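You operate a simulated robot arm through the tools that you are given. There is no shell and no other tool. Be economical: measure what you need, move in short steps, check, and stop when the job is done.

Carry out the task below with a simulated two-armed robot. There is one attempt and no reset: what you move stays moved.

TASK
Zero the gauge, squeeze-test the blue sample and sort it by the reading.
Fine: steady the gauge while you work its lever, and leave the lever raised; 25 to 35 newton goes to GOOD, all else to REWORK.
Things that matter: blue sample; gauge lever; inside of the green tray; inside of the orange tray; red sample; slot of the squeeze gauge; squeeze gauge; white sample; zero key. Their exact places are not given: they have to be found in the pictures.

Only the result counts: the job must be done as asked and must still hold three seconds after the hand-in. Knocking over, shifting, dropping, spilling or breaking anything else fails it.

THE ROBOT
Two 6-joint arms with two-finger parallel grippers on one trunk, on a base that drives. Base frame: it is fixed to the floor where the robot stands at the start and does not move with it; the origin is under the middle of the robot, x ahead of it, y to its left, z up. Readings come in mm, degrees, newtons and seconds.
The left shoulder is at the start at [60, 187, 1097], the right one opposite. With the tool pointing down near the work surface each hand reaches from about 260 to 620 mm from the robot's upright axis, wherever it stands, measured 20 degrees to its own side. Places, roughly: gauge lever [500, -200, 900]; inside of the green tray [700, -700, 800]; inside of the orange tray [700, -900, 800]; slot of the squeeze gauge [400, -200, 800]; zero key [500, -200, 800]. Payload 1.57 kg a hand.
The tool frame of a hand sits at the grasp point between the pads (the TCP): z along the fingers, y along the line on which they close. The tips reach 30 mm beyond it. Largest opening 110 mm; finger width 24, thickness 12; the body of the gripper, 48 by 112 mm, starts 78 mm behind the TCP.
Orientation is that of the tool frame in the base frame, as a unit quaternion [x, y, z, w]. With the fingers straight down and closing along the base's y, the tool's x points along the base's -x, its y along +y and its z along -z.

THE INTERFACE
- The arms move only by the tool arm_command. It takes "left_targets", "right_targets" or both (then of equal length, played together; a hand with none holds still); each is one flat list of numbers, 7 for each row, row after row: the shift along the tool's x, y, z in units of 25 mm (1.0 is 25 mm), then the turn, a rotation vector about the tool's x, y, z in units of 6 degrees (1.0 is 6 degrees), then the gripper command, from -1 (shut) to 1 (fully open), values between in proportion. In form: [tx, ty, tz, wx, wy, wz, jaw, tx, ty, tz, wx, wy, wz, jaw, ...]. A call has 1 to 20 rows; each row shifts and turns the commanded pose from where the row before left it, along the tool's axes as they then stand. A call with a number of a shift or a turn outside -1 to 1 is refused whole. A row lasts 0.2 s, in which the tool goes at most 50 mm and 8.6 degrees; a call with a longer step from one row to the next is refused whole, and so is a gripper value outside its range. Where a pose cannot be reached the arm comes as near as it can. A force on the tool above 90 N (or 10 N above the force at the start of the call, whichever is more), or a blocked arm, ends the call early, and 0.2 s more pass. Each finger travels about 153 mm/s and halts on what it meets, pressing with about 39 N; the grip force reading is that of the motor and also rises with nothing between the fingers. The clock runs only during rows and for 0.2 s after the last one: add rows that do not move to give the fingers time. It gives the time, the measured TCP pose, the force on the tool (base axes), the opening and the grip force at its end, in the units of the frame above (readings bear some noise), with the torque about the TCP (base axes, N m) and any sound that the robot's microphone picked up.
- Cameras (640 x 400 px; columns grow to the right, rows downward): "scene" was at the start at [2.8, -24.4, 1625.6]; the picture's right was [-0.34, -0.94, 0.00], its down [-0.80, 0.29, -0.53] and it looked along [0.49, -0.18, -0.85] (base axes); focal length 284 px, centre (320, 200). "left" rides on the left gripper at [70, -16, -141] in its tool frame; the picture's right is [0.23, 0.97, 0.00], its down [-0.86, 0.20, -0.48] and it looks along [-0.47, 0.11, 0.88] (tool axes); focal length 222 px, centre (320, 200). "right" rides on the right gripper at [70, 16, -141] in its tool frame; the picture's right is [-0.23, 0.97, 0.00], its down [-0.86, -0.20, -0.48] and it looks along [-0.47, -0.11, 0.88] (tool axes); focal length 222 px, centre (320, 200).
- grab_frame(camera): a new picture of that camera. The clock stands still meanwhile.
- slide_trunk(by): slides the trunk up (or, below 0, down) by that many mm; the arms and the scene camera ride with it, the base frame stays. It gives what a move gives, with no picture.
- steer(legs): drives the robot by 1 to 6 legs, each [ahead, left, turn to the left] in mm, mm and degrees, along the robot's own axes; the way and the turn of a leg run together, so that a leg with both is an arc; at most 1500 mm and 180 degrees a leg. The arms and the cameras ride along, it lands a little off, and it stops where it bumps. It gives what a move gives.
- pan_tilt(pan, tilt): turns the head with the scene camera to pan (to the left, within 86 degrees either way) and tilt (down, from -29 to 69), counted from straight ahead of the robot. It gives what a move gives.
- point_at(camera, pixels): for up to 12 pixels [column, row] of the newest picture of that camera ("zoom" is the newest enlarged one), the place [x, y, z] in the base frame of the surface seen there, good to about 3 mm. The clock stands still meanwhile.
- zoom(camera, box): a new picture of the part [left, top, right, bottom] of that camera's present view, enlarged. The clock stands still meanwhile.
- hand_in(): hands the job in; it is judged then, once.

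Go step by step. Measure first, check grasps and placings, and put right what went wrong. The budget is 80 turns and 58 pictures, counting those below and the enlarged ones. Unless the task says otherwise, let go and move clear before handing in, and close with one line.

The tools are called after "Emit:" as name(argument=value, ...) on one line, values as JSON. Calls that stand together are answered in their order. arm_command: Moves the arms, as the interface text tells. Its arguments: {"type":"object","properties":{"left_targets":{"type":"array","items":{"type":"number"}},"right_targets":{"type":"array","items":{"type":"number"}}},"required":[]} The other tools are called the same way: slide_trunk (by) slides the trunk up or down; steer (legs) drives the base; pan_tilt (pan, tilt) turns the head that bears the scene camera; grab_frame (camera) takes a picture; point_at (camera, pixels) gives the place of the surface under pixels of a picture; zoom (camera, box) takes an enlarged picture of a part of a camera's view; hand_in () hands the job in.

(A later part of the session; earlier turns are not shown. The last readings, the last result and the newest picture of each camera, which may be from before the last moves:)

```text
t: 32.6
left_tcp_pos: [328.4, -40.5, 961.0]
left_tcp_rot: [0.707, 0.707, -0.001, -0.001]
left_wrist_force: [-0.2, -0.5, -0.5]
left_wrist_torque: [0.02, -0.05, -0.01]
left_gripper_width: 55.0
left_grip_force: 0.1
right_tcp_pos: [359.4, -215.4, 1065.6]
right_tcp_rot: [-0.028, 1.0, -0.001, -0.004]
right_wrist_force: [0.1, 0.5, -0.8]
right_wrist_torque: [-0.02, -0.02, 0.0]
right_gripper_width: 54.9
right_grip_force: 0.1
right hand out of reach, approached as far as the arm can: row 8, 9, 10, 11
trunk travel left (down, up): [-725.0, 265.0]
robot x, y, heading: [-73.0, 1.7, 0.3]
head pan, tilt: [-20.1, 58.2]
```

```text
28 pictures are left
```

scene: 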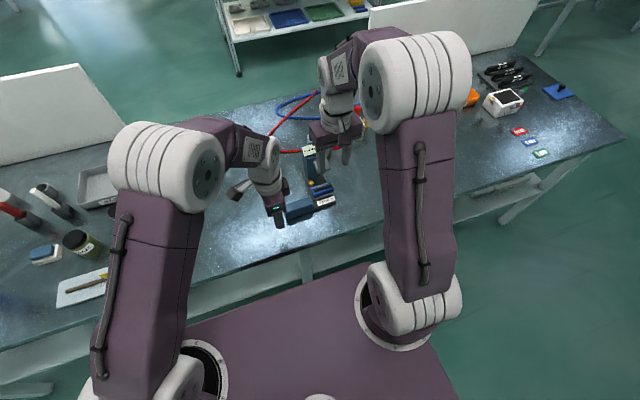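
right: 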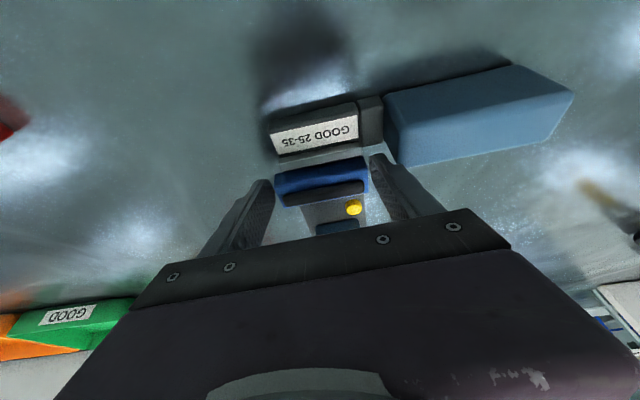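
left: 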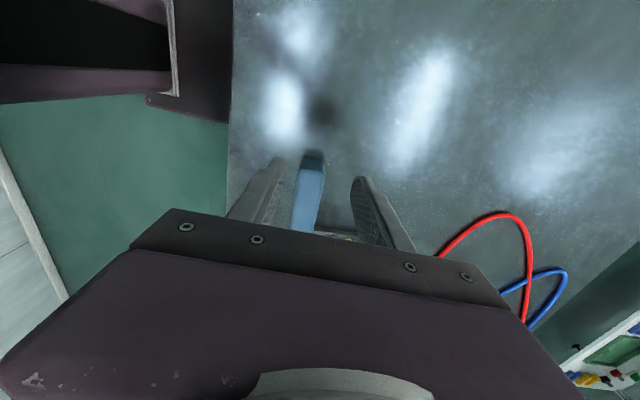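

Sample stays in the slot and the hand is clear. Right hand goes to y≈−300 and turns 90° (closing along x) for the lever; left hand moves over the grip block.

Emit:
arm_command(right_targets=[0, -0.85, -0.4, 0, 0, 0, 0, 0, -0.85, -0.4, 0, 0, 0, 0, 0, -0.85, -0.4, 0, 0, 0, 0, 0, -0.85, -0.4, 0, 0, 0, 0, 0, 0, 0, 0, 0, -0.965, 0, 0, 0, 0, 0, 0, -0.965, 0, 0, 0, 0, 0, 0, -0.965, 0, 0, 0, 0, 0, 0, -0.965, 0, 0, 0, 0, 0, 0, -0.965, 0, 0, 0, 0, 0, 0, -0.965, 0, 0, 0, 0, 0, 0, -0.965, 0, 0, 0, 0, 0, 0, -0.965, 0, 0, 0, 0, 0, 0, -0.965, 0, 0, 0, 0, 0, 0, -0.965, 0, 0, 0, 0, 0, 0, -0.965, 0, 0, 0, 0, 0, 0, -0.965, 0, 0, 0, 0, 0, 0, -0.965, 0, 0, 0, 0, 0, 0, -0.965, 0, 0, 0, 0, 0, 0, -0.965, 0], left_targets=[0, 0, 0, 0, 0, 0, 0, 0, 0, 0, 0, 0, 0, 0, 0, 0, 0, 0, 0, 0, 0, 0, 0, 0, 0, 0, 0, 0, 0, 0, 0, 0, 0, 0, 0, 0, 0, 0, 0, 0, 0, 0, 0, 0, 0, 0, 0, 0, 0, -0.75, 0.67, 0.6, 0, 0, 0, 0, -0.75, 0.67, 0.6, 0, 0, 0, 0, -0.75, 0.67, 0.6, 0, 0, 0, 0, -0.75, 0.67, 0.6, 0, 0, 0, 0, 0, 0, 0, 0, 0, 0, 0, 0, 0, 0, 0, 0, 0, 0, 0, 0, 0, 0, 0, 0, 0, 0, 0, 0, 0, 0, 0, 0, 0, 0, 0, 0, 0, 0, 0, 0, 0, 0, 0, 0, 0, 0, 0, 0, 0, 0, 0, 0, 0, 0, 0, 0, 0, 0, 0, 0])

Emit:
grab_frame(camera="left")

Emit:
grab_frame(camera="right")

```text
t: 36.6
left_tcp_pos: [393.8, -116.3, 900.2]
left_tcp_rot: [0.707, 0.707, -0.001, 0.0]
left_wrist_force: [0.0, 0.1, 0.0]
left_wrist_torque: [0.02, 0.01, 0.01]
left_gripper_width: 55.0
left_grip_force: 0.0
right_tcp_pos: [363.4, -301.0, 1105.1]
right_tcp_rot: [0.708, -0.706, -0.001, 0.003]
right_wrist_force: [0.0, -0.2, -0.4]
right_wrist_torque: [-0.01, -0.01, -0.05]
right_gripper_width: 54.8
right_grip_force: 0.1
trunk travel left (down, up): [-725.0, 265.0]
robot x, y, heading: [-67.6, 0.7, -0.1]
head pan, tilt: [-20.1, 58.2]
```

```text
27 pictures are left
```

left: 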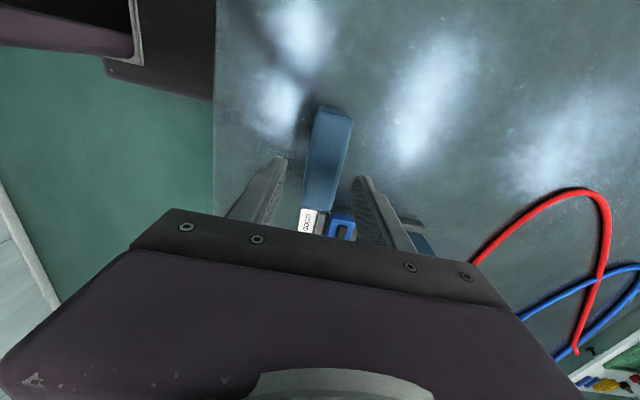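

```text
26 pictures are left
```

right: 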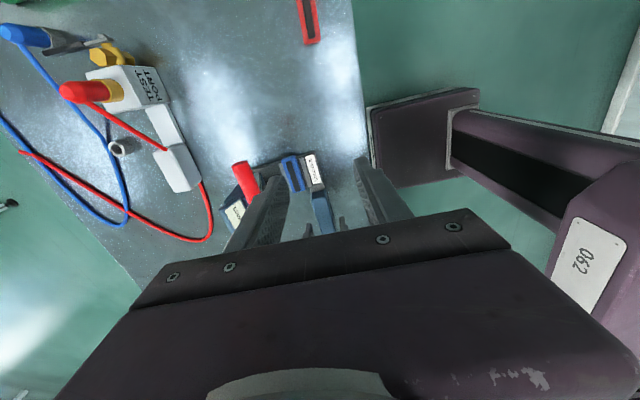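

The block lies between the left fingers; measuring its edges for centring.

Emit:
point_at(camera="left", pixels=[[306, 170], [322, 172], [341, 175], [308, 185], [337, 190], [345, 150], [312, 150], [330, 110], [305, 205], [330, 205]])

```text
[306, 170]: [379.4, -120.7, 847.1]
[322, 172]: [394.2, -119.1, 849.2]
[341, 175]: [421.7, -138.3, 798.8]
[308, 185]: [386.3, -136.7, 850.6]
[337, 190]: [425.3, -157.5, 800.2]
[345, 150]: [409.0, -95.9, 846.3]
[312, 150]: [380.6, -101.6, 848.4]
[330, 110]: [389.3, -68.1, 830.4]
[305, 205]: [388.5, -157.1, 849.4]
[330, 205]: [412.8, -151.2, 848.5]
```

Block is x 379–411, centred at 395; left is at 393.8. Lowering over it and closing gently to steady the gauge.

Emit:
arm_command(left_targets=[0, 0.01, 0.62, 0, 0, 0, 0, 0, 0.01, 0.62, 0, 0, 0, 0, 0, 0.01, 0.62, 0, 0, 0, 0, 0, 0.01, 0.61, 0, 0, 0, 0, 0, 0, 0, 0, 0, 0, 0, 0, 0, 0, 0, 0, 0, -0.2, 0, 0, 0, 0, 0, 0, -0.3, 0, 0, 0, 0, 0, 0, -0.36, 0, 0, 0, 0, 0, 0, -0.4, 0, 0, 0, 0, 0, 0, -1, 0, 0, 0, 0, 0, 0, -1])

Emit:
zoom(camera="scene", box=[260, 110, 400, 230])

```text
t: 39.0
left_tcp_pos: [395.8, -116.3, 841.3]
left_tcp_rot: [0.707, 0.708, 0.0, -0.001]
left_wrist_force: [3.2, 2.0, -1.2]
left_wrist_torque: [-0.24, -0.09, 0.57]
left_gripper_width: 34.0
left_grip_force: 39.4
right_tcp_pos: [364.8, -300.6, 1105.0]
right_tcp_rot: [0.707, -0.707, -0.001, 0.002]
right_wrist_force: [0.1, 0.9, -0.3]
right_wrist_torque: [-0.02, 0.03, -0.01]
right_gripper_width: 54.8
right_grip_force: 0.0
trunk travel left (down, up): [-725.0, 265.0]
robot x, y, heading: [-70.9, -1.9, 0.0]
head pan, tilt: [-20.1, 58.2]
```

```text
3.33 times, centred on (330, 170) of scene
```

zoom: 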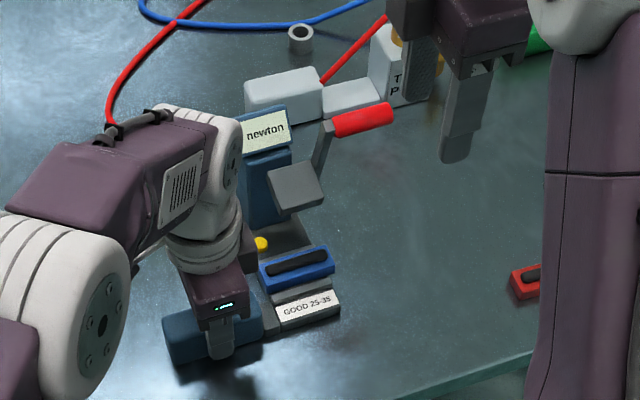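

Left hand grips the block (34 mm). Right hand to above the red handle, and I re-measure the handle.

Emit:
point_at(camera="zoom", pixels=[[335, 125], [360, 118], [388, 112], [328, 128], [315, 165], [295, 185], [295, 265]])

Emit:
arm_command(right_targets=[-0.155, -0.87, 0.3, 0, 0, 0, 0, -0.155, -0.87, 0.3, 0, 0, 0, 0, -0.155, -0.87, 0.3, 0, 0, 0, 0, -0.155, -0.87, 0.3, 0, 0, 0, 0, 0, 0, 0, 0, 0, 0, 0])

Emit:
grab_frame(camera="right")

```text
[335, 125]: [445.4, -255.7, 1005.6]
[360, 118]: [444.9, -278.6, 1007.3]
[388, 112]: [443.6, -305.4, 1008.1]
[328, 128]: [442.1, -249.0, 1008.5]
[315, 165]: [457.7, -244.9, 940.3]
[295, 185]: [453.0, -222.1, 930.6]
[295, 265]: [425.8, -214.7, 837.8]
```

```text
t: 40.2
left_tcp_pos: [395.7, -115.7, 839.8]
left_tcp_rot: [0.707, 0.707, 0.0, 0.0]
left_wrist_force: [0.5, 1.4, -0.2]
left_wrist_torque: [-0.05, 0.17, 0.06]
left_gripper_width: 34.1
left_grip_force: 39.5
right_tcp_pos: [451.4, -283.2, 1076.1]
right_tcp_rot: [0.708, -0.706, 0.0, 0.002]
right_wrist_force: [0.2, -0.2, -0.4]
right_wrist_torque: [-0.02, 0.01, -0.01]
right_gripper_width: 54.8
right_grip_force: 0.1
trunk travel left (down, up): [-725.0, 265.0]
robot x, y, heading: [-72.2, 0.1, -0.3]
head pan, tilt: [-20.1, 58.2]
```

```text
24 pictures are left
```

right: 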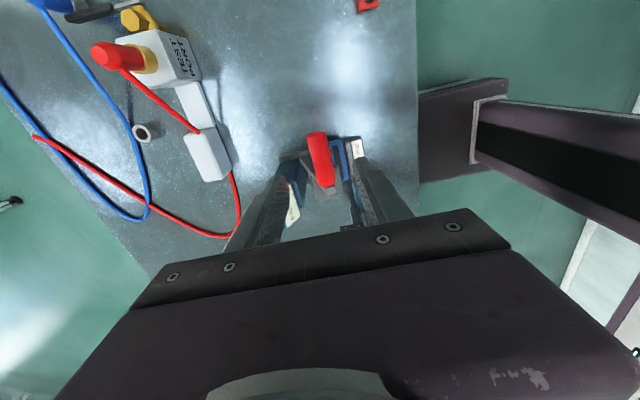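

Emit:
point_at(camera="right", pixels=[[308, 150], [318, 150], [327, 150], [313, 175], [322, 175], [330, 175], [318, 135], [326, 186], [293, 205], [290, 165]])

```text
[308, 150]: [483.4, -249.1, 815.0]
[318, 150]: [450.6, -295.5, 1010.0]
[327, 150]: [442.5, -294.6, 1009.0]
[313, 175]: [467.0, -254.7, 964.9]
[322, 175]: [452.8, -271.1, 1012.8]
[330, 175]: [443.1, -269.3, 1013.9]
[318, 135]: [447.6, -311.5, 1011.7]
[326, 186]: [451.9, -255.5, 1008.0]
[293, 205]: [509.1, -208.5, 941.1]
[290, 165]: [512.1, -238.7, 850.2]
```

Handle axis is at x≈448, z≈1003, y −256…−311. Lower around it and close loosely.

Emit:
arm_command(right_targets=[0, 0.03, 0.73, 0, 0, 0, 0, 0, 0.03, 0.73, 0, 0, 0, 0, 0, 0.03, 0.73, 0, 0, 0, 0, 0, 0.03, 0.73, 0, 0, 0, 0, 0, 0, 0, 0, 0, 0, -0.3, 0, 0, 0, 0, 0, 0, -0.45, 0, 0, 0, 0, 0, 0, -0.52, 0, 0, 0, 0, 0, 0, -0.52])

Emit:
grab_frame(camera="right")

```text
t: 42.0
left_tcp_pos: [395.5, -116.2, 839.9]
left_tcp_rot: [0.707, 0.707, 0.0, 0.0]
left_wrist_force: [-0.2, 3.0, 0.4]
left_wrist_torque: [0.35, -0.07, 0.35]
left_gripper_width: 34.0
left_grip_force: 39.0
right_tcp_pos: [446.5, -284.5, 1004.6]
right_tcp_rot: [0.708, -0.707, -0.001, 0.002]
right_wrist_force: [0.4, 0.7, 0.6]
right_wrist_torque: [0.0, 0.04, 0.03]
right_gripper_width: 26.6
right_grip_force: 0.1
trunk travel left (down, up): [-725.0, 265.0]
robot x, y, heading: [-70.9, 3.8, 0.1]
head pan, tilt: [-20.1, 58.2]
```

```text
23 pictures are left
```

right: 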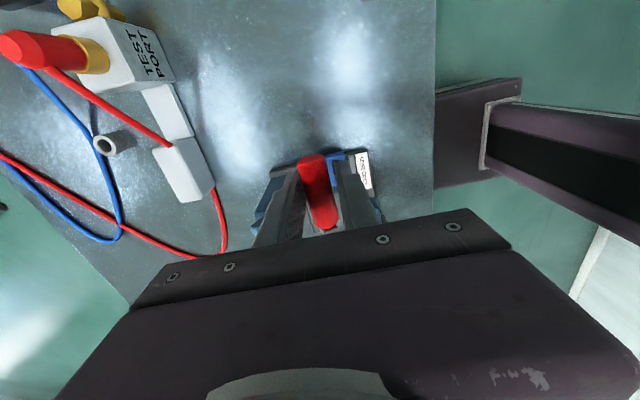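

Handle is enclosed. First small pull toward the robot and down, watching force.

Emit:
arm_command(right_targets=[0, 0.22, 0.09, 0, 0, 0, -0.52, 0, 0.22, 0.1, 0, 0, 0, -0.52, 0, 0.22, 0.12, 0, 0, 0, -0.52, 0, 0.22, 0.13, 0, 0, 0, -0.52, 0, 0, 0, 0, 0, 0, -0.52])

Emit:
zoom(camera="scene", box=[260, 110, 400, 230])

```text
t: 43.2
left_tcp_pos: [395.4, -114.6, 840.3]
left_tcp_rot: [0.707, 0.707, 0.0, 0.0]
left_wrist_force: [0.7, 3.5, 1.0]
left_wrist_torque: [0.22, -0.02, 0.18]
left_gripper_width: 34.2
left_grip_force: 39.3
right_tcp_pos: [424.3, -285.1, 992.1]
right_tcp_rot: [0.707, -0.707, -0.001, 0.003]
right_wrist_force: [0.0, -1.0, -0.1]
right_wrist_torque: [0.0, 0.0, 0.0]
right_gripper_width: 26.6
right_grip_force: 0.0
trunk travel left (down, up): [-725.0, 265.0]
robot x, y, heading: [-72.1, 3.0, -0.1]
head pan, tilt: [-20.1, 58.2]
```

```text
3.33 times, centred on (330, 170) of scene
```

zoom: 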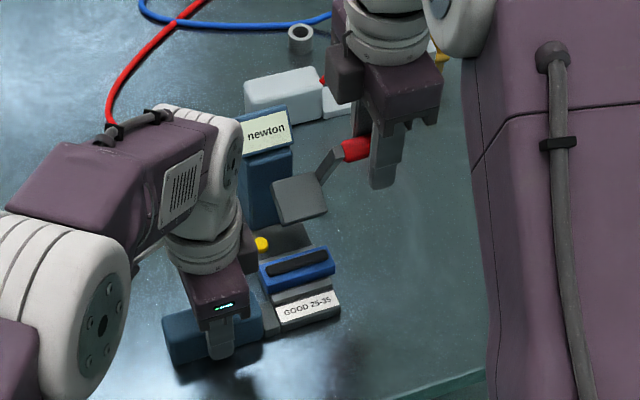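

It moves freely and the head swings with it. Measuring positions to find the pivot.

Emit:
point_at(camera="zoom", pixels=[[345, 150], [335, 152], [322, 178], [278, 190], [315, 180], [287, 222], [325, 212], [300, 200], [358, 145]])

```text
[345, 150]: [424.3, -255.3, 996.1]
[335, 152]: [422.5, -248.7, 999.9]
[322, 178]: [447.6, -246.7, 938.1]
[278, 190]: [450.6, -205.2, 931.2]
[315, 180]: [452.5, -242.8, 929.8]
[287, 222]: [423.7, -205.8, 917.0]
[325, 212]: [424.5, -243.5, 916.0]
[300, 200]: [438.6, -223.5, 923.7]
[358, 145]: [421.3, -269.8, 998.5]
```

Lever still tracks my arc (handle axis ≈ z 990 vs TCP 992). Continuing with a steeper descent.

Emit:
arm_command(right_targets=[0, 0.22, 0.14, 0, 0, 0, -0.52, 0, 0.22, 0.15, 0, 0, 0, -0.52, 0, 0.22, 0.17, 0, 0, 0, -0.52, 0, 0.22, 0.19, 0, 0, 0, -0.52, 0, 0, 0, 0, 0, 0, -0.52])

Emit:
zoom(camera="scene", box=[260, 110, 400, 230])

Emit:
point_at(camera="zoom", pixels=[[355, 170], [335, 180], [300, 215], [320, 205], [345, 178], [290, 235], [340, 185]])

```text
t: 44.4
left_tcp_pos: [394.6, -115.6, 840.4]
left_tcp_rot: [0.707, 0.707, 0.0, 0.0]
left_wrist_force: [-0.2, 3.4, 0.3]
left_wrist_torque: [0.18, -0.03, 0.25]
left_gripper_width: 33.7
left_grip_force: 38.7
right_tcp_pos: [403.7, -285.6, 974.8]
right_tcp_rot: [0.707, -0.707, -0.001, 0.002]
right_wrist_force: [0.6, -0.5, 0.0]
right_wrist_torque: [-0.02, 0.01, 0.0]
right_gripper_width: 26.6
right_grip_force: 0.4
trunk travel left (down, up): [-725.0, 265.0]
robot x, y, heading: [-67.9, -2.3, 0.1]
head pan, tilt: [-20.1, 58.2]
```

```text
3.33 times, centred on (330, 170) of scene
```

zoom: 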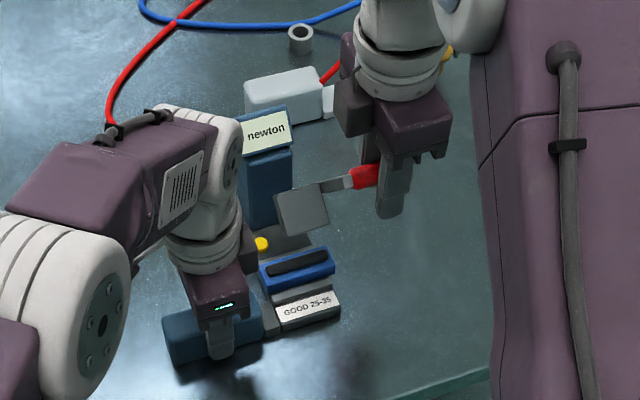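

```text
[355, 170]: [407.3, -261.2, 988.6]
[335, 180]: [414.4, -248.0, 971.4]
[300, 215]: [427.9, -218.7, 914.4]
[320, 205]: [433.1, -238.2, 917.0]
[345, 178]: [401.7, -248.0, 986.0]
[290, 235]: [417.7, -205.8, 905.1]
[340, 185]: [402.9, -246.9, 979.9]
```

Still free; continuing on.

Emit:
arm_command(right_targets=[0, 0.22, 0.14, 0, 0, 0, -0.52, 0, 0.22, 0.16, 0, 0, 0, -0.52, 0, 0.22, 0.18, 0, 0, 0, -0.52, 0, 0.2, 0.2, 0, 0, 0, -0.52, 0, 0.2, 0.22, 0, 0, 0, -0.52, 0, 0, 0, 0, 0, 0, -0.52])

Emit:
zoom(camera="scene", box=[260, 110, 400, 230])

Emit:
point_at(camera="zoom", pixels=[[365, 195], [345, 205], [300, 225], [325, 215], [355, 200], [290, 245], [345, 210], [375, 195]])

```text
t: 45.8
left_tcp_pos: [396.1, -116.8, 840.0]
left_tcp_rot: [0.707, 0.707, 0.0, 0.001]
left_wrist_force: [-1.1, 2.1, 0.1]
left_wrist_torque: [-0.02, 0.02, 0.02]
left_gripper_width: 34.1
left_grip_force: 38.9
right_tcp_pos: [376.5, -284.6, 954.9]
right_tcp_rot: [0.708, -0.707, 0.0, 0.003]
right_wrist_force: [0.9, 0.3, -0.6]
right_wrist_torque: [0.02, 0.02, 0.02]
right_gripper_width: 26.8
right_grip_force: 0.2
trunk travel left (down, up): [-725.0, 265.0]
robot x, y, heading: [-68.4, -1.6, -0.1]
head pan, tilt: [-20.1, 58.2]
```

```text
3.33 times, centred on (330, 170) of scene
```

zoom: 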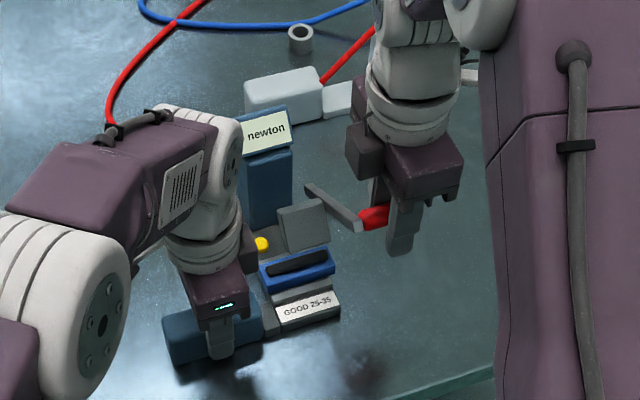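

```text
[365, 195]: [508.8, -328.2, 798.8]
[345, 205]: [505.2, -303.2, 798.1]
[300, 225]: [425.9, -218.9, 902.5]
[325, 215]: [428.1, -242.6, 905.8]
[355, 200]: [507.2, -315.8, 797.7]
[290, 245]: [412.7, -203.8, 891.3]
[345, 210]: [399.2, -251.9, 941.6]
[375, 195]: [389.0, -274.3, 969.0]
```

Geometry now fits a pivot near (460, z 925) with radius ≈80; the handle must now go nearly straight down. Continuing gently.

Emit:
arm_command(right_targets=[0, 0.05, 0.25, 0, 0, 0, -0.52, 0, 0.03, 0.25, 0, 0, 0, -0.52, 0, 0, 0.25, 0, 0, 0, -0.52, 0, -0.03, 0.25, 0, 0, 0, -0.52, 0, 0, 0, 0, 0, 0, -0.52])

Emit:
zoom(camera="scene", box=[260, 110, 400, 230])

Emit:
point_at(camera="zoom", pixels=[[370, 232], [355, 235], [330, 215], [310, 195], [300, 230], [320, 240], [378, 230]])

```text
t: 47.0
left_tcp_pos: [396.4, -117.2, 840.4]
left_tcp_rot: [0.707, 0.707, 0.0, -0.001]
left_wrist_force: [-1.0, 1.8, -0.7]
left_wrist_torque: [0.01, -0.04, 0.2]
left_gripper_width: 34.1
left_grip_force: 39.2
right_tcp_pos: [375.2, -283.3, 928.2]
right_tcp_rot: [0.707, -0.707, -0.001, 0.003]
right_wrist_force: [-0.2, 0.6, 0.2]
right_wrist_torque: [-0.01, 0.0, 0.01]
right_gripper_width: 26.3
right_grip_force: 0.2
trunk travel left (down, up): [-725.0, 265.0]
robot x, y, heading: [-71.8, -0.2, -0.1]
head pan, tilt: [-20.1, 58.2]
```

```text
3.33 times, centred on (330, 170) of scene
```

zoom: 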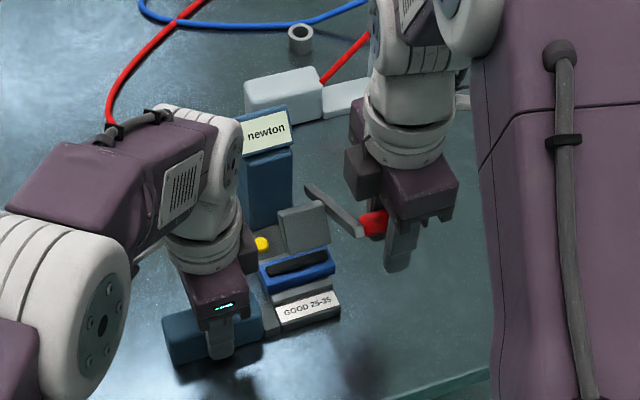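

```text
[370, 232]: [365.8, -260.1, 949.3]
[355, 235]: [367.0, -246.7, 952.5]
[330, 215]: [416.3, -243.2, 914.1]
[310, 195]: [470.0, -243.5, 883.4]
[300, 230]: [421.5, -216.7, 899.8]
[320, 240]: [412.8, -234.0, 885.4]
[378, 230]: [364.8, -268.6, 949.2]
```

The hand slid down the handle; the arm's rear end at (470,−243,883) is the pivot, radius ≈115, lever now ~30° above horizontal. I centre on the handle (z≈941), grip firmly, and follow the arc 10° down.

Emit:
arm_command(right_targets=[0, 0.04, -0.26, 0, 0, 0, -0.52, 0, 0.04, -0.26, 0, 0, 0, -0.52, 0, 0, 0, 0, 0, 0, -0.6, 0, 0, 0, 0, 0, 0, -1, 0, 0, 0, 0, 0, 0, -1, 0, 0.088, 0.18, 0, 0, 0, -1, 0, 0.088, 0.18, 0, 0, 0, -1, 0, 0.088, 0.18, 0, 0, 0, -1, 0, 0.088, 0.18, 0, 0, 0, -1, 0, 0, 0, 0, 0, 0, -1])

Emit:
zoom(camera="scene", box=[260, 110, 400, 230])

Emit:
point_at(camera="zoom", pixels=[[370, 242], [360, 245], [330, 222], [310, 195], [300, 230], [320, 240], [385, 240]])

```text
t: 49.2
left_tcp_pos: [395.4, -116.0, 839.8]
left_tcp_rot: [0.707, 0.708, 0.0, 0.0]
left_wrist_force: [-6.8, -9.2, 0.4]
left_wrist_torque: [0.75, 0.06, -0.24]
left_gripper_width: 33.9
left_grip_force: 38.5
right_tcp_pos: [364.7, -284.7, 922.3]
right_tcp_rot: [0.708, -0.706, -0.002, 0.001]
right_wrist_force: [3.5, 11.0, 0.4]
right_wrist_torque: [0.15, -0.21, -0.15]
right_gripper_width: 19.2
right_grip_force: 33.4
trunk travel left (down, up): [-725.0, 265.0]
robot x, y, heading: [-68.5, -2.4, 0.0]
head pan, tilt: [-20.1, 58.2]
```

```text
3.33 times, centred on (330, 170) of scene
```

zoom: 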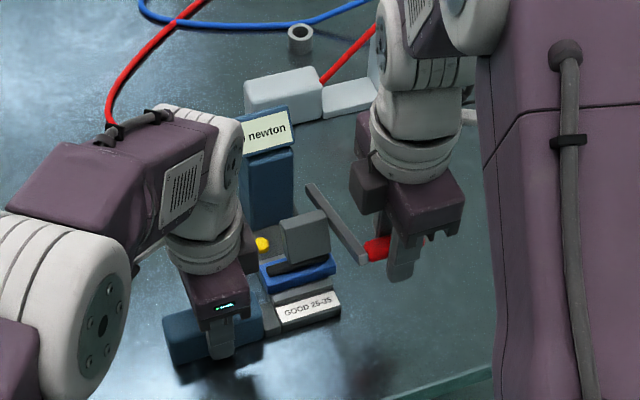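

```text
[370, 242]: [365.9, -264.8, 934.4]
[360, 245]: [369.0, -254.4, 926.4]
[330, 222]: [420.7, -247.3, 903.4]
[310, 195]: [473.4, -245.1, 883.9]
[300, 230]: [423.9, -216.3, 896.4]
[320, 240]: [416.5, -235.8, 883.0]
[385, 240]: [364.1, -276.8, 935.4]
```

Lever follows (~20° above horizontal) and the head is nearing the sample. Another 5–10°.

Emit:
arm_command(right_targets=[-0.03, 0.06, 0.19, 0, 0, 0, -1, -0.03, 0.055, 0.19, 0, 0, 0, -1, -0.02, 0.05, 0.19, 0, 0, 0, -1, 0, 0, 0, 0, 0, 0, -1])

Emit:
zoom(camera="scene", box=[260, 110, 400, 230])

```text
t: 50.2
left_tcp_pos: [395.2, -115.7, 840.6]
left_tcp_rot: [0.707, 0.707, 0.001, -0.001]
left_wrist_force: [0.3, 14.3, 1.7]
left_wrist_torque: [-1.0, 0.05, -0.45]
left_gripper_width: 33.9
left_grip_force: 38.8
right_tcp_pos: [360.2, -284.1, 909.1]
right_tcp_rot: [0.707, -0.707, -0.002, 0.002]
right_wrist_force: [-0.5, -18.1, -0.2]
right_wrist_torque: [-0.42, -0.03, -0.46]
right_gripper_width: 19.2
right_grip_force: 33.2
trunk travel left (down, up): [-725.0, 265.0]
robot x, y, heading: [-71.7, -1.7, 0.3]
head pan, tilt: [-20.1, 58.2]
```

```text
3.33 times, centred on (330, 170) of scene
```

zoom: 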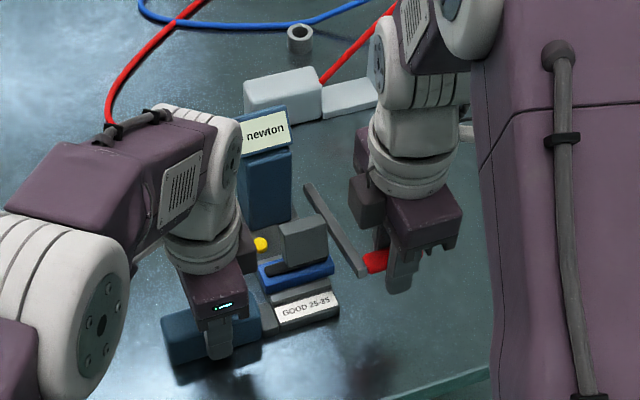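

Head is about to meet the sample; continue down in small steps, undoing the 1–2 mm side load.

Emit:
arm_command(right_targets=[0.05, 0.03, 0.15, 0, 0, 0, -1, 0, 0.02, 0.15, 0, 0, 0, -1, 0, 0.01, 0.15, 0, 0, 0, -1, 0, 0, 0, 0, 0, 0, -1])

Emit:
zoom(camera="right", box=[160, 60, 480, 260])

```text
t: 51.2
left_tcp_pos: [395.7, -115.6, 839.7]
left_tcp_rot: [0.706, 0.708, 0.0, -0.001]
left_wrist_force: [9.2, 15.2, 1.8]
left_wrist_torque: [0.59, 0.49, 0.45]
left_gripper_width: 33.7
left_grip_force: 38.9
right_tcp_pos: [358.8, -283.4, 897.8]
right_tcp_rot: [0.708, -0.706, -0.002, 0.003]
right_wrist_force: [-8.3, -12.8, 0.9]
right_wrist_torque: [0.1, -0.04, 0.19]
right_gripper_width: 19.3
right_grip_force: 33.7
trunk travel left (down, up): [-725.0, 265.0]
robot x, y, heading: [-67.7, 3.7, -0.1]
head pan, tilt: [-20.1, 58.2]
```

```text
2.00 times, centred on (320, 160) of right
```

zoom: 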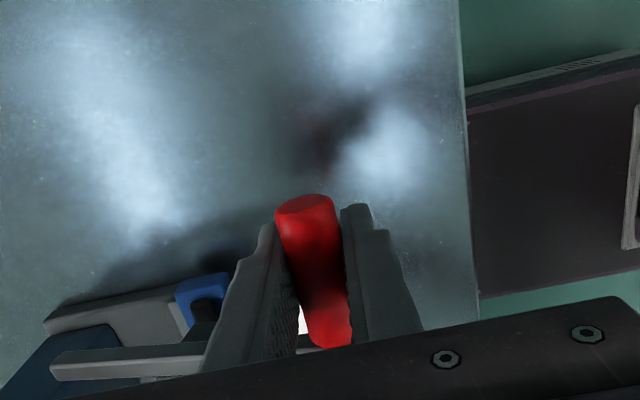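

No vertical resistance yet (z 898). Continue down.

Emit:
arm_command(right_targets=[0.03, 0, 0.15, 0, 0, 0, -1, 0, -0.01, 0.15, 0, 0, 0, -1, 0, -0.02, 0.15, 0, 0, 0, -1, 0, 0, 0, 0, 0, 0, -1])

Emit:
zoom(camera="scene", box=[260, 110, 400, 230])

```text
t: 52.2
left_tcp_pos: [395.7, -116.6, 841.2]
left_tcp_rot: [0.707, 0.708, 0.0, 0.001]
left_wrist_force: [15.5, 6.4, 0.7]
left_wrist_torque: [-0.38, 0.53, 1.37]
left_gripper_width: 34.0
left_grip_force: 38.9
right_tcp_pos: [358.1, -286.0, 887.3]
right_tcp_rot: [0.708, -0.707, -0.003, 0.004]
right_wrist_force: [-16.9, -7.8, 0.9]
right_wrist_torque: [0.58, -0.03, 0.86]
right_gripper_width: 19.2
right_grip_force: 33.6
trunk travel left (down, up): [-725.0, 265.0]
robot x, y, heading: [-70.6, -1.9, -0.1]
head pan, tilt: [-20.1, 58.2]
```

```text
3.33 times, centred on (330, 170) of scene
```

zoom: 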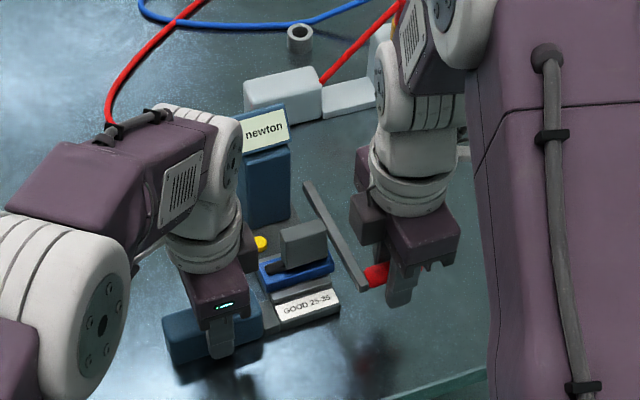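

Side load −17 N in x: the arc needs ~2 mm more toward the robot. Continue down.

Emit:
arm_command(right_targets=[0, 0.08, 0.12, 0, 0, 0, -1, 0, 0.02, 0.12, 0, 0, 0, -1, 0, -0.01, 0.12, 0, 0, 0, -1, 0, 0, 0, 0, 0, 0, -1])

Emit:
zoom(camera="scene", box=[300, 130, 380, 210])

```text
t: 53.2
left_tcp_pos: [396.5, -115.6, 840.2]
left_tcp_rot: [0.707, 0.707, -0.001, 0.0]
left_wrist_force: [13.9, 6.6, 0.0]
left_wrist_torque: [-0.44, -0.06, 0.73]
left_gripper_width: 34.2
left_grip_force: 39.2
right_tcp_pos: [357.8, -285.0, 876.6]
right_tcp_rot: [0.708, -0.707, -0.001, 0.002]
right_wrist_force: [-10.7, -9.2, 0.9]
right_wrist_torque: [-0.55, -0.13, 0.83]
right_gripper_width: 18.8
right_grip_force: 33.0
trunk travel left (down, up): [-725.0, 265.0]
robot x, y, heading: [-72.8, 1.4, -0.2]
head pan, tilt: [-20.1, 58.2]
```

```text
5.00 times, centred on (340, 170) of scene
```

zoom: 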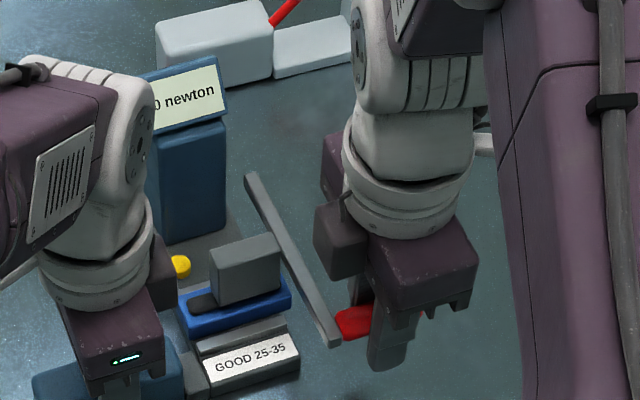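

Head is right at the pad; display's last digit reads 0 so far. Continue down 3 mm per row.

Emit:
arm_command(right_targets=[0.02, 0.04, 0.12, 0, 0, 0, -1, 0, -0.01, 0.12, 0, 0, 0, -1, 0, -0.02, 0.12, 0, 0, 0, -1, 0, 0, 0, 0, 0, 0, -1])

Emit:
zoom(camera="scene", box=[300, 130, 380, 210])

Emit:
point_at(camera="zoom", pixels=[[335, 350], [290, 260], [250, 185], [245, 255], [210, 300], [350, 330], [280, 250]])

```text
t: 54.2
left_tcp_pos: [395.1, -116.7, 839.8]
left_tcp_rot: [0.708, 0.707, -0.001, 0.001]
left_wrist_force: [14.0, -5.0, -0.7]
left_wrist_torque: [0.71, 0.1, 1.21]
left_gripper_width: 34.2
left_grip_force: 39.4
right_tcp_pos: [357.2, -285.7, 870.2]
right_tcp_rot: [0.708, -0.707, -0.002, 0.001]
right_wrist_force: [-9.3, 5.0, 11.3]
right_wrist_torque: [0.29, -0.01, 0.81]
right_gripper_width: 19.0
right_grip_force: 33.1
trunk travel left (down, up): [-725.0, 265.0]
robot x, y, heading: [-68.6, 3.8, -0.4]
head pan, tilt: [-20.1, 58.2]
```

```text
5.00 times, centred on (340, 170) of scene
```

zoom: 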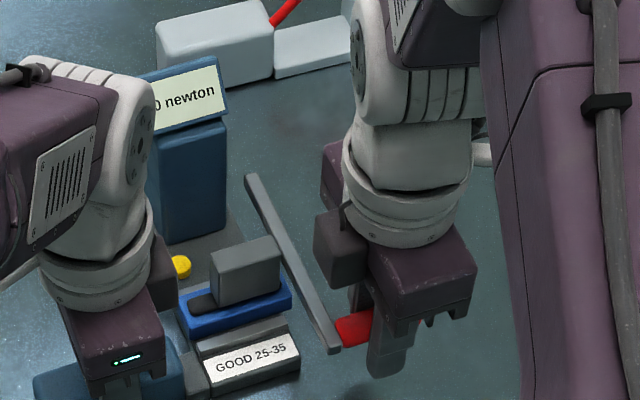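

```text
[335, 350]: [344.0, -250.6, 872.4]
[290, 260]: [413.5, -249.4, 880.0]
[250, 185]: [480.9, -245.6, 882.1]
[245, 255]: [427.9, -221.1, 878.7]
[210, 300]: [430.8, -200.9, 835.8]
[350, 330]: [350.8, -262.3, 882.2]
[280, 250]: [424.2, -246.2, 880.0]
```

Vertical resistance begins (11 N). Press a bit further.

Emit:
arm_command(right_targets=[0, 0, 0.1, 0, 0, 0, -1, 0, -0.02, 0.1, 0, 0, 0, -1, 0, 0, 0, 0, 0, 0, -1, 0, 0, 0, 0, 0, 0, -1])

Emit:
zoom(camera="scene", box=[300, 130, 380, 210])

```text
t: 55.2
left_tcp_pos: [394.7, -116.7, 841.2]
left_tcp_rot: [0.707, 0.707, -0.001, -0.001]
left_wrist_force: [8.1, -5.9, -0.4]
left_wrist_torque: [0.54, 0.16, 0.57]
left_gripper_width: 34.2
left_grip_force: 38.6
right_tcp_pos: [357.1, -287.0, 863.6]
right_tcp_rot: [0.708, -0.706, 0.0, 0.001]
right_wrist_force: [-4.3, 1.1, 20.6]
right_wrist_torque: [0.01, -0.02, 0.8]
right_gripper_width: 19.2
right_grip_force: 33.3
trunk travel left (down, up): [-725.0, 265.0]
robot x, y, heading: [-73.4, -2.7, 0.2]
head pan, tilt: [-20.1, 58.2]
```

```text
5.00 times, centred on (340, 170) of scene
```

zoom: 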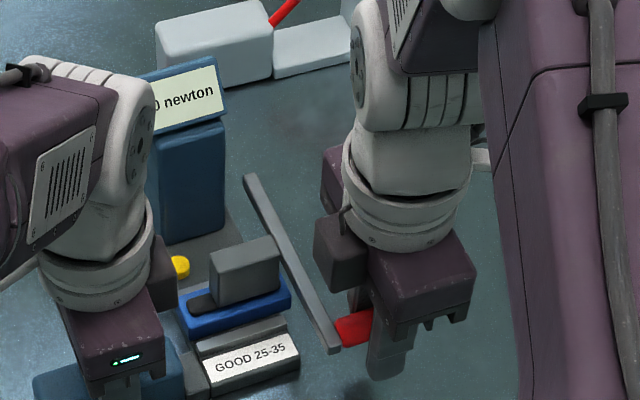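

The lever no longer moves with more push (at its stop), and the display's narrower "newton" shows it now has two digits ending in 0, the first hidden by the left arm. I'll raise the lever along the arc and see whether the reading is held.

Emit:
arm_command(right_targets=[0, 0.02, -0.35, 0, 0, 0, -1, 0, 0.02, -0.35, 0, 0, 0, -1, 0, 0.02, -0.35, 0, 0, 0, -1, 0, 0, -0.35, 0, 0, 0, -1, 0, -0.05, -0.3, 0, 0, 0, -1, 0, -0.1, -0.3, 0, 0, 0, -1, 0, -0.14, -0.3, 0, 0, 0, -1, 0, -0.18, -0.3, 0, 0, 0, -1, 0, 0, 0, 0, 0, 0, -1])

Emit:
zoom(camera="scene", box=[300, 130, 380, 210])

Emit:
point_at(camera="zoom", pixels=[[340, 300], [330, 310], [255, 185], [350, 295], [320, 280], [335, 330]])

```text
t: 57.2
left_tcp_pos: [394.5, -116.5, 840.6]
left_tcp_rot: [0.707, 0.707, 0.0, 0.0]
left_wrist_force: [-9.0, -9.7, 7.9]
left_wrist_torque: [0.02, 0.24, -0.94]
left_gripper_width: 34.0
left_grip_force: 39.0
right_tcp_pos: [367.2, -286.5, 928.2]
right_tcp_rot: [0.708, -0.706, -0.001, 0.001]
right_wrist_force: [7.9, 9.5, -0.2]
right_wrist_torque: [-0.02, 0.21, -0.32]
right_gripper_width: 18.8
right_grip_force: 33.0
trunk travel left (down, up): [-725.0, 265.0]
robot x, y, heading: [-71.8, -0.6, 0.0]
head pan, tilt: [-20.1, 58.2]
```

```text
5.00 times, centred on (340, 170) of scene
```

zoom: 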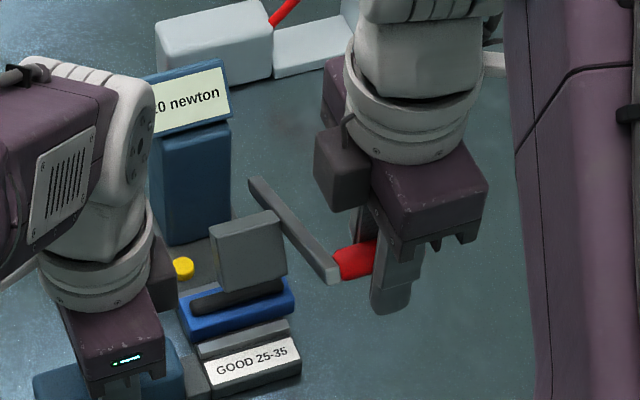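

```text
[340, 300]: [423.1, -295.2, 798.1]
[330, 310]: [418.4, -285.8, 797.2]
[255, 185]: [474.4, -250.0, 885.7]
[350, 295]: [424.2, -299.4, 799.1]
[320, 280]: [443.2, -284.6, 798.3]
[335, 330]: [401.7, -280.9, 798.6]
```

The reading is held ("?0 newton", lever off the sample). Continuing to raise the lever along the arc.

Emit:
arm_command(right_targets=[0, -0.25, -0.33, 0, 0, 0, -1, 0, -0.25, -0.33, 0, 0, 0, -1, 0, -0.25, -0.33, 0, 0, 0, -1, 0, -0.33, -0.25, 0, 0, 0, -1, 0, -0.33, -0.25, 0, 0, 0, -1, 0, -0.33, -0.25, 0, 0, 0, -1, 0, -0.285, -0.14, 0, 0, 0, -1, 0, -0.285, -0.12, 0, 0, 0, -1, 0, -0.285, -0.12, 0, 0, 0, -1, 0, -0.285, -0.1, 0, 0, 0, -1, 0, 0, 0, 0, 0, 0, -1])

Emit:
zoom(camera="scene", box=[280, 110, 400, 210])

```text
t: 59.6
left_tcp_pos: [395.4, -115.5, 840.4]
left_tcp_rot: [0.706, 0.708, 0.0, 0.0]
left_wrist_force: [8.0, 8.0, -0.3]
left_wrist_torque: [-0.78, -0.19, 0.84]
left_gripper_width: 34.2
left_grip_force: 39.0
right_tcp_pos: [440.2, -285.7, 985.8]
right_tcp_rot: [0.707, -0.707, 0.0, 0.002]
right_wrist_force: [-5.0, -8.5, 10.7]
right_wrist_torque: [0.0, 0.06, 0.8]
right_gripper_width: 18.8
right_grip_force: 33.0
trunk travel left (down, up): [-725.0, 265.0]
robot x, y, heading: [-68.5, -1.9, -0.0]
head pan, tilt: [-20.1, 58.2]
```

```text
4.00 times, centred on (340, 160) of scene
```

zoom: 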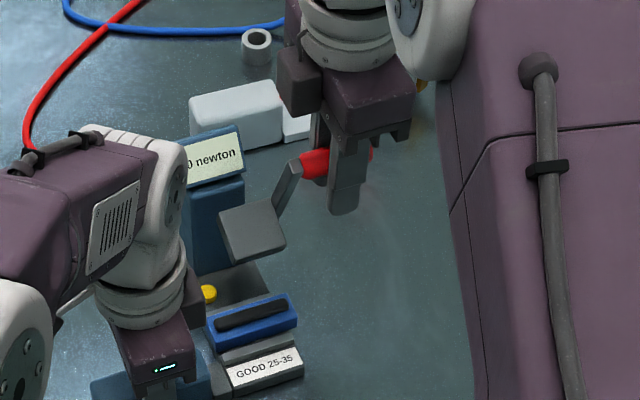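

Lever is nearly back; push 9 mm more to its raised stop, then open the right fingers.

Emit:
arm_command(right_targets=[0, -0.12, -0.1, 0, 0, 0, -1, 0, -0.12, -0.06, 0, 0, 0, -1, 0, -0.12, -0.02, 0, 0, 0, -1, 0, 0, 0, 0, 0, 0, -1, 0, 0, 0, 0, 0, 0, -0.5, 0, 0, 0, 0, 0, 0, -0.3, 0, 0, 0, 0, 0, 0, -0.2, 0, 0, -0.8, 0, 0, 0, -0.1, 0, 0, -0.8, 0, 0, 0, -0.1, 0, 0, -0.8, 0, 0, 0, -0.1, 0, 0, -0.8, 0, 0, 0, -0.1])

Emit:
zoom(camera="scene", box=[280, 110, 400, 210])

Emit:
point_at(camera="zoom", pixels=[[310, 160], [300, 155], [345, 150], [255, 235], [250, 310], [265, 370]])

```text
t: 62.0
left_tcp_pos: [395.5, -115.4, 839.6]
left_tcp_rot: [0.707, 0.707, 0.001, 0.0]
left_wrist_force: [-2.5, 1.5, 0.4]
left_wrist_torque: [0.5, 0.05, 0.13]
left_gripper_width: 33.9
left_grip_force: 39.4
right_tcp_pos: [446.7, -284.9, 1069.1]
right_tcp_rot: [0.708, -0.707, -0.002, 0.003]
right_wrist_force: [-0.3, -0.2, 0.0]
right_wrist_torque: [0.01, -0.01, -0.03]
right_gripper_width: 49.1
right_grip_force: 0.2
trunk travel left (down, up): [-725.0, 265.0]
robot x, y, heading: [-69.2, -0.1, -0.1]
head pan, tilt: [-20.1, 58.2]
```

```text
4.00 times, centred on (340, 160) of scene
```

zoom: 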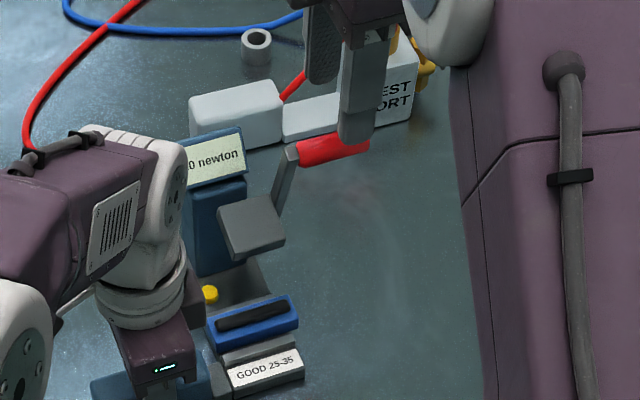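

```text
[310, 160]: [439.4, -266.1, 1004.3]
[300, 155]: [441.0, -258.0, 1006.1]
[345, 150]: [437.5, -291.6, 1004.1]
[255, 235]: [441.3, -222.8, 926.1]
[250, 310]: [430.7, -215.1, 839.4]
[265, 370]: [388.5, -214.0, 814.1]
```

The lever rests ~5 mm short of where it was. While the left hand still steadies the gauge I nudge it home with the fingers.

Emit:
arm_command(right_targets=[0, -0.04, 0.8, 0, 0, 0, -0.1, 0, -0.04, 0.8, 0, 0, 0, -0.1, 0, -0.04, 0.8, 0, 0, 0, -0.1, 0, -0.04, 0.2, 0, 0, 0, -0.1, 0, 0, 0, 0, 0, 0, -0.3, 0, 0, 0, 0, 0, 0, -0.45, 0, 0, 0, 0, 0, 0, -0.52, 0, -0.06, 0, 0, 0, 0, -0.52, 0, -0.06, 0, 0, 0, 0, -0.52, 0, 0, 0, 0, 0, 0, -0.52, 0, 0, 0, 0, 0, 0, -0.4, 0, 0.04, 0, 0, 0, 0, -0.3, 0, 0.04, 0, 0, 0, 0, -0.2, 0, 0, -0.8, 0, 0, 0, -0.1, 0, 0, -0.8, 0, 0, 0, -0.1, 0, 0, -0.8, 0, 0, 0, -0.1, 0, 0, -0.8, 0, 0, 0, -0.1])

Emit:
arm_command(left_targets=[0, 0, 0, 0, 0, 0, -0.3, 0, 0, 0, 0, 0, 0, -0.1, 0, 0, 0, 0, 0, 0, 0, 0, 0, -0.5, 0, 0, 0, 0, 0, 0, -0.8, 0, 0, 0, 0, 0, 0, -0.8, 0, 0, 0, 0, 0, 0, -0.8, 0, 0, 0, 0, 0.6, 0, -0.6, 0, 0, 0, 0, 0.8, 0, -0.3, 0, 0, 0, 0, 0.8, 0, -0.3, 0, 0, 0, 0, 0.8, 0, -0.3, 0, 0, 0, 0])

Emit:
zoom(camera="scene", box=[280, 110, 400, 210])

Emit:
point_at(camera="zoom", pixels=[[310, 160], [300, 155], [345, 150], [255, 235], [250, 310], [265, 370]])

```text
t: 65.6
left_tcp_pos: [395.1, -117.2, 840.0]
left_tcp_rot: [0.707, 0.707, 0.0, 0.0]
left_wrist_force: [-0.9, 0.0, 0.6]
left_wrist_torque: [-0.06, 0.05, -0.01]
left_gripper_width: 33.9
left_grip_force: 38.9
right_tcp_pos: [452.9, -284.3, 1084.6]
right_tcp_rot: [0.708, -0.706, -0.001, 0.002]
right_wrist_force: [-0.4, 0.0, -0.8]
right_wrist_torque: [0.0, 0.03, -0.03]
right_gripper_width: 49.6
right_grip_force: 0.1
trunk travel left (down, up): [-725.0, 265.0]
robot x, y, heading: [-69.6, 1.5, -0.1]
head pan, tilt: [-20.1, 58.2]
```

```text
t: 68.0
left_tcp_pos: [395.2, -40.3, 950.5]
left_tcp_rot: [0.707, 0.707, 0.0, 0.0]
left_wrist_force: [0.2, -0.3, -0.1]
left_wrist_torque: [-0.01, 0.02, 0.01]
left_gripper_width: 54.9
left_grip_force: 0.0
right_tcp_pos: [453.6, -284.2, 1083.1]
right_tcp_rot: [0.708, -0.707, -0.001, 0.002]
right_wrist_force: [-0.6, 0.8, 0.1]
right_wrist_torque: [-0.02, 0.03, -0.02]
right_gripper_width: 49.6
right_grip_force: 0.0
trunk travel left (down, up): [-725.0, 265.0]
robot x, y, heading: [-73.2, 0.0, -0.2]
head pan, tilt: [-20.1, 58.2]
```

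```text
4.00 times, centred on (340, 160) of scene
```

zoom: 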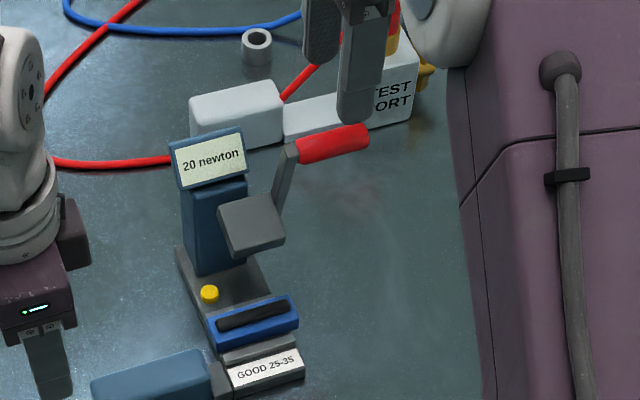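

```text
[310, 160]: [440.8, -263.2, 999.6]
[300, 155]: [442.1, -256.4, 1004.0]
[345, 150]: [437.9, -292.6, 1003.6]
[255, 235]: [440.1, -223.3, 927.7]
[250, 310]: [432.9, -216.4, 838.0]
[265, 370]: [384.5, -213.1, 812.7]
```

Display reads "20 newton" clearly at (210,162) and the lever is raised; I confirm with a close zoom while the right hand backs off and turns back for the pickup.

Emit:
arm_command(right_targets=[0.16, 0.935, 0, 0, 0, 0, 0, 0.16, 0.935, 0, 0, 0, 0, 0, 0.16, 0.935, 0, 0, 0, 0, 0, 0.16, 0.935, 0, 0, 0, 0, 0, 0, 0, 0, 0, 0, 0.965, 0, 0, 0, 0, 0, 0, 0.965, 0, 0, 0, 0, 0, 0, 0.965, 0, 0, 0, 0, 0, 0, 0.965, 0, 0, 0, 0, 0, 0, 0.965, 0, 0, 0, 0, 0, 0, 0.965, 0, 0, 0, 0, 0, 0, 0.965, 0, 0, 0, 0, 0, 0, 0.965, 0, 0, 0, 0, 0, 0, 0.965, 0, 0, 0, 0, 0, 0, 0.965, 0, 0, 0, 0, 0, 0, 0.965, 0, 0, 0, 0, 0, 0, 0.965, 0, 0, 0, 0, 0, 0, 0.965, 0, 0, 0, 0, 0, 0, 0.965, 0, 0, 0, 0, 0, 0, 0.965, 0])

Emit:
zoom(camera="scene", box=[310, 130, 370, 210])

Emit:
point_at(camera="zoom", pixels=[[230, 320], [400, 290], [350, 320], [320, 300], [250, 300], [370, 280], [405, 310], [240, 335]])

```text
t: 72.0
left_tcp_pos: [394.9, -41.0, 950.1]
left_tcp_rot: [0.707, 0.707, -0.001, 0.001]
left_wrist_force: [-0.6, 0.0, 0.1]
left_wrist_torque: [-0.04, 0.01, 0.02]
left_gripper_width: 55.2
left_grip_force: 0.1
right_tcp_pos: [360.9, -299.4, 1084.0]
right_tcp_rot: [-0.027, 1.0, 0.0, -0.003]
right_wrist_force: [-0.5, -0.4, -0.2]
right_wrist_torque: [0.02, 0.02, 0.0]
right_gripper_width: 55.0
right_grip_force: 0.0
trunk travel left (down, up): [-725.0, 265.0]
robot x, y, heading: [-68.3, 0.2, 0.1]
head pan, tilt: [-20.1, 58.2]
```

```text
5.00 times, centred on (340, 170) of scene
```

zoom: 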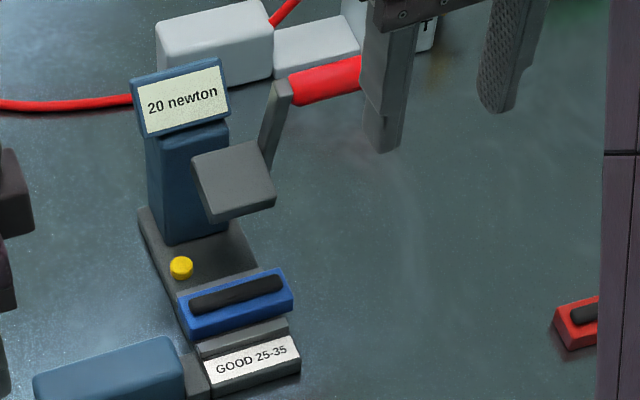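

```text
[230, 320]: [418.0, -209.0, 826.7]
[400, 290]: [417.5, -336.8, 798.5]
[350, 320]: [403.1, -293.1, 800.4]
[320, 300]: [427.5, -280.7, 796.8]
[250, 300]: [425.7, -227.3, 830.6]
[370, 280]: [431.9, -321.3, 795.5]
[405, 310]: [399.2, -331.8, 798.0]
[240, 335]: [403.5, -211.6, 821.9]
```

20 newton confirmed → REWORK. Tilting the right hand 20° forward again and moving to the start of the slot approach.

Emit:
point_at(camera="zoom", pixels=[[188, 325], [290, 303], [180, 300], [284, 272], [236, 293], [210, 320], [270, 308]])

Emit:
arm_command(right_targets=[0, 0, 0, 0, -0.833, 0, 0.47, 0, 0, 0, 0, -0.833, 0, 0.47, 0, 0, 0, 0, -0.833, 0, 0.47, 0, 0, 0, 0, -0.833, 0, 0.47, 0.28, 0.4, 0.775, 0, 0, 0, 0.47, 0.28, 0.4, 0.775, 0, 0, 0, 0.47, 0.28, 0.4, 0.775, 0, 0, 0, 0.47, 0.28, 0.4, 0.775, 0, 0, 0, 0.47, 0.28, 0.4, 0.775, 0, 0, 0, 0.47, 0.28, 0.4, 0.775, 0, 0, 0, 0.47, 0.28, 0.4, 0.775, 0, 0, 0, 0.47, 0.28, 0.4, 0.775, 0, 0, 0, 0.47, 0, 0, 0, 0, 0, 0, 0.47])

Emit:
zoom(camera="right", box=[200, 60, 440, 220])

```text
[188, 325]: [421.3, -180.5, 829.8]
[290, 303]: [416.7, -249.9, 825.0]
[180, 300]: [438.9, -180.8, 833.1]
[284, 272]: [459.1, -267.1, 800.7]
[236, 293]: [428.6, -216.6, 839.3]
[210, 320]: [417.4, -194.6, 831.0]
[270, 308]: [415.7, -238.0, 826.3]
```

```text
t: 74.8
left_tcp_pos: [395.3, -40.3, 951.5]
left_tcp_rot: [0.707, 0.707, 0.0, 0.0]
left_wrist_force: [-0.2, 0.6, -0.6]
left_wrist_torque: [0.02, -0.02, 0.0]
left_gripper_width: 54.9
left_grip_force: 0.0
right_tcp_pos: [356.4, -225.8, 929.9]
right_tcp_rot: [-0.028, 0.985, 0.004, 0.172]
right_wrist_force: [0.5, 0.4, -0.8]
right_wrist_torque: [0.04, 0.04, -0.01]
right_gripper_width: 81.1
right_grip_force: 0.0
right hand out of reach, approached as far as the arm can: row 10, 11
trunk travel left (down, up): [-725.0, 265.0]
robot x, y, heading: [-68.7, 0.2, 0.1]
head pan, tilt: [-20.1, 58.2]
```

```text
2.50 times, centred on (320, 140) of right
```

zoom: 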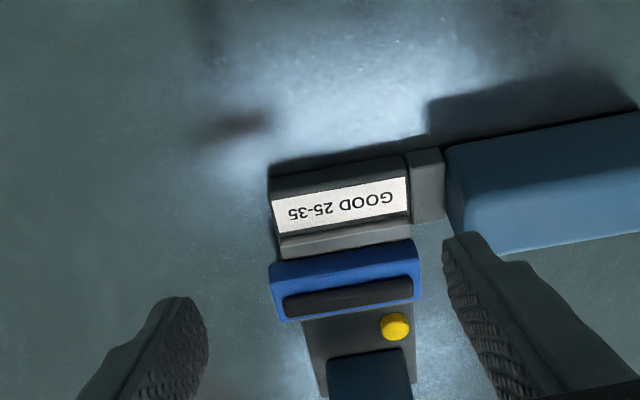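

Emit:
point_at(camera="zoom", pixels=[[273, 285], [416, 255], [276, 305], [417, 280], [340, 300], [272, 270], [412, 245]])

```text
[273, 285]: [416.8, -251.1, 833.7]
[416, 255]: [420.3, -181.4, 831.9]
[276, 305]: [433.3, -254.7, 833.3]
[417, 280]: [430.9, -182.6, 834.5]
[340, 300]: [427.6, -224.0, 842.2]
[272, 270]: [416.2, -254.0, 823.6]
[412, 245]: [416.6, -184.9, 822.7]
```

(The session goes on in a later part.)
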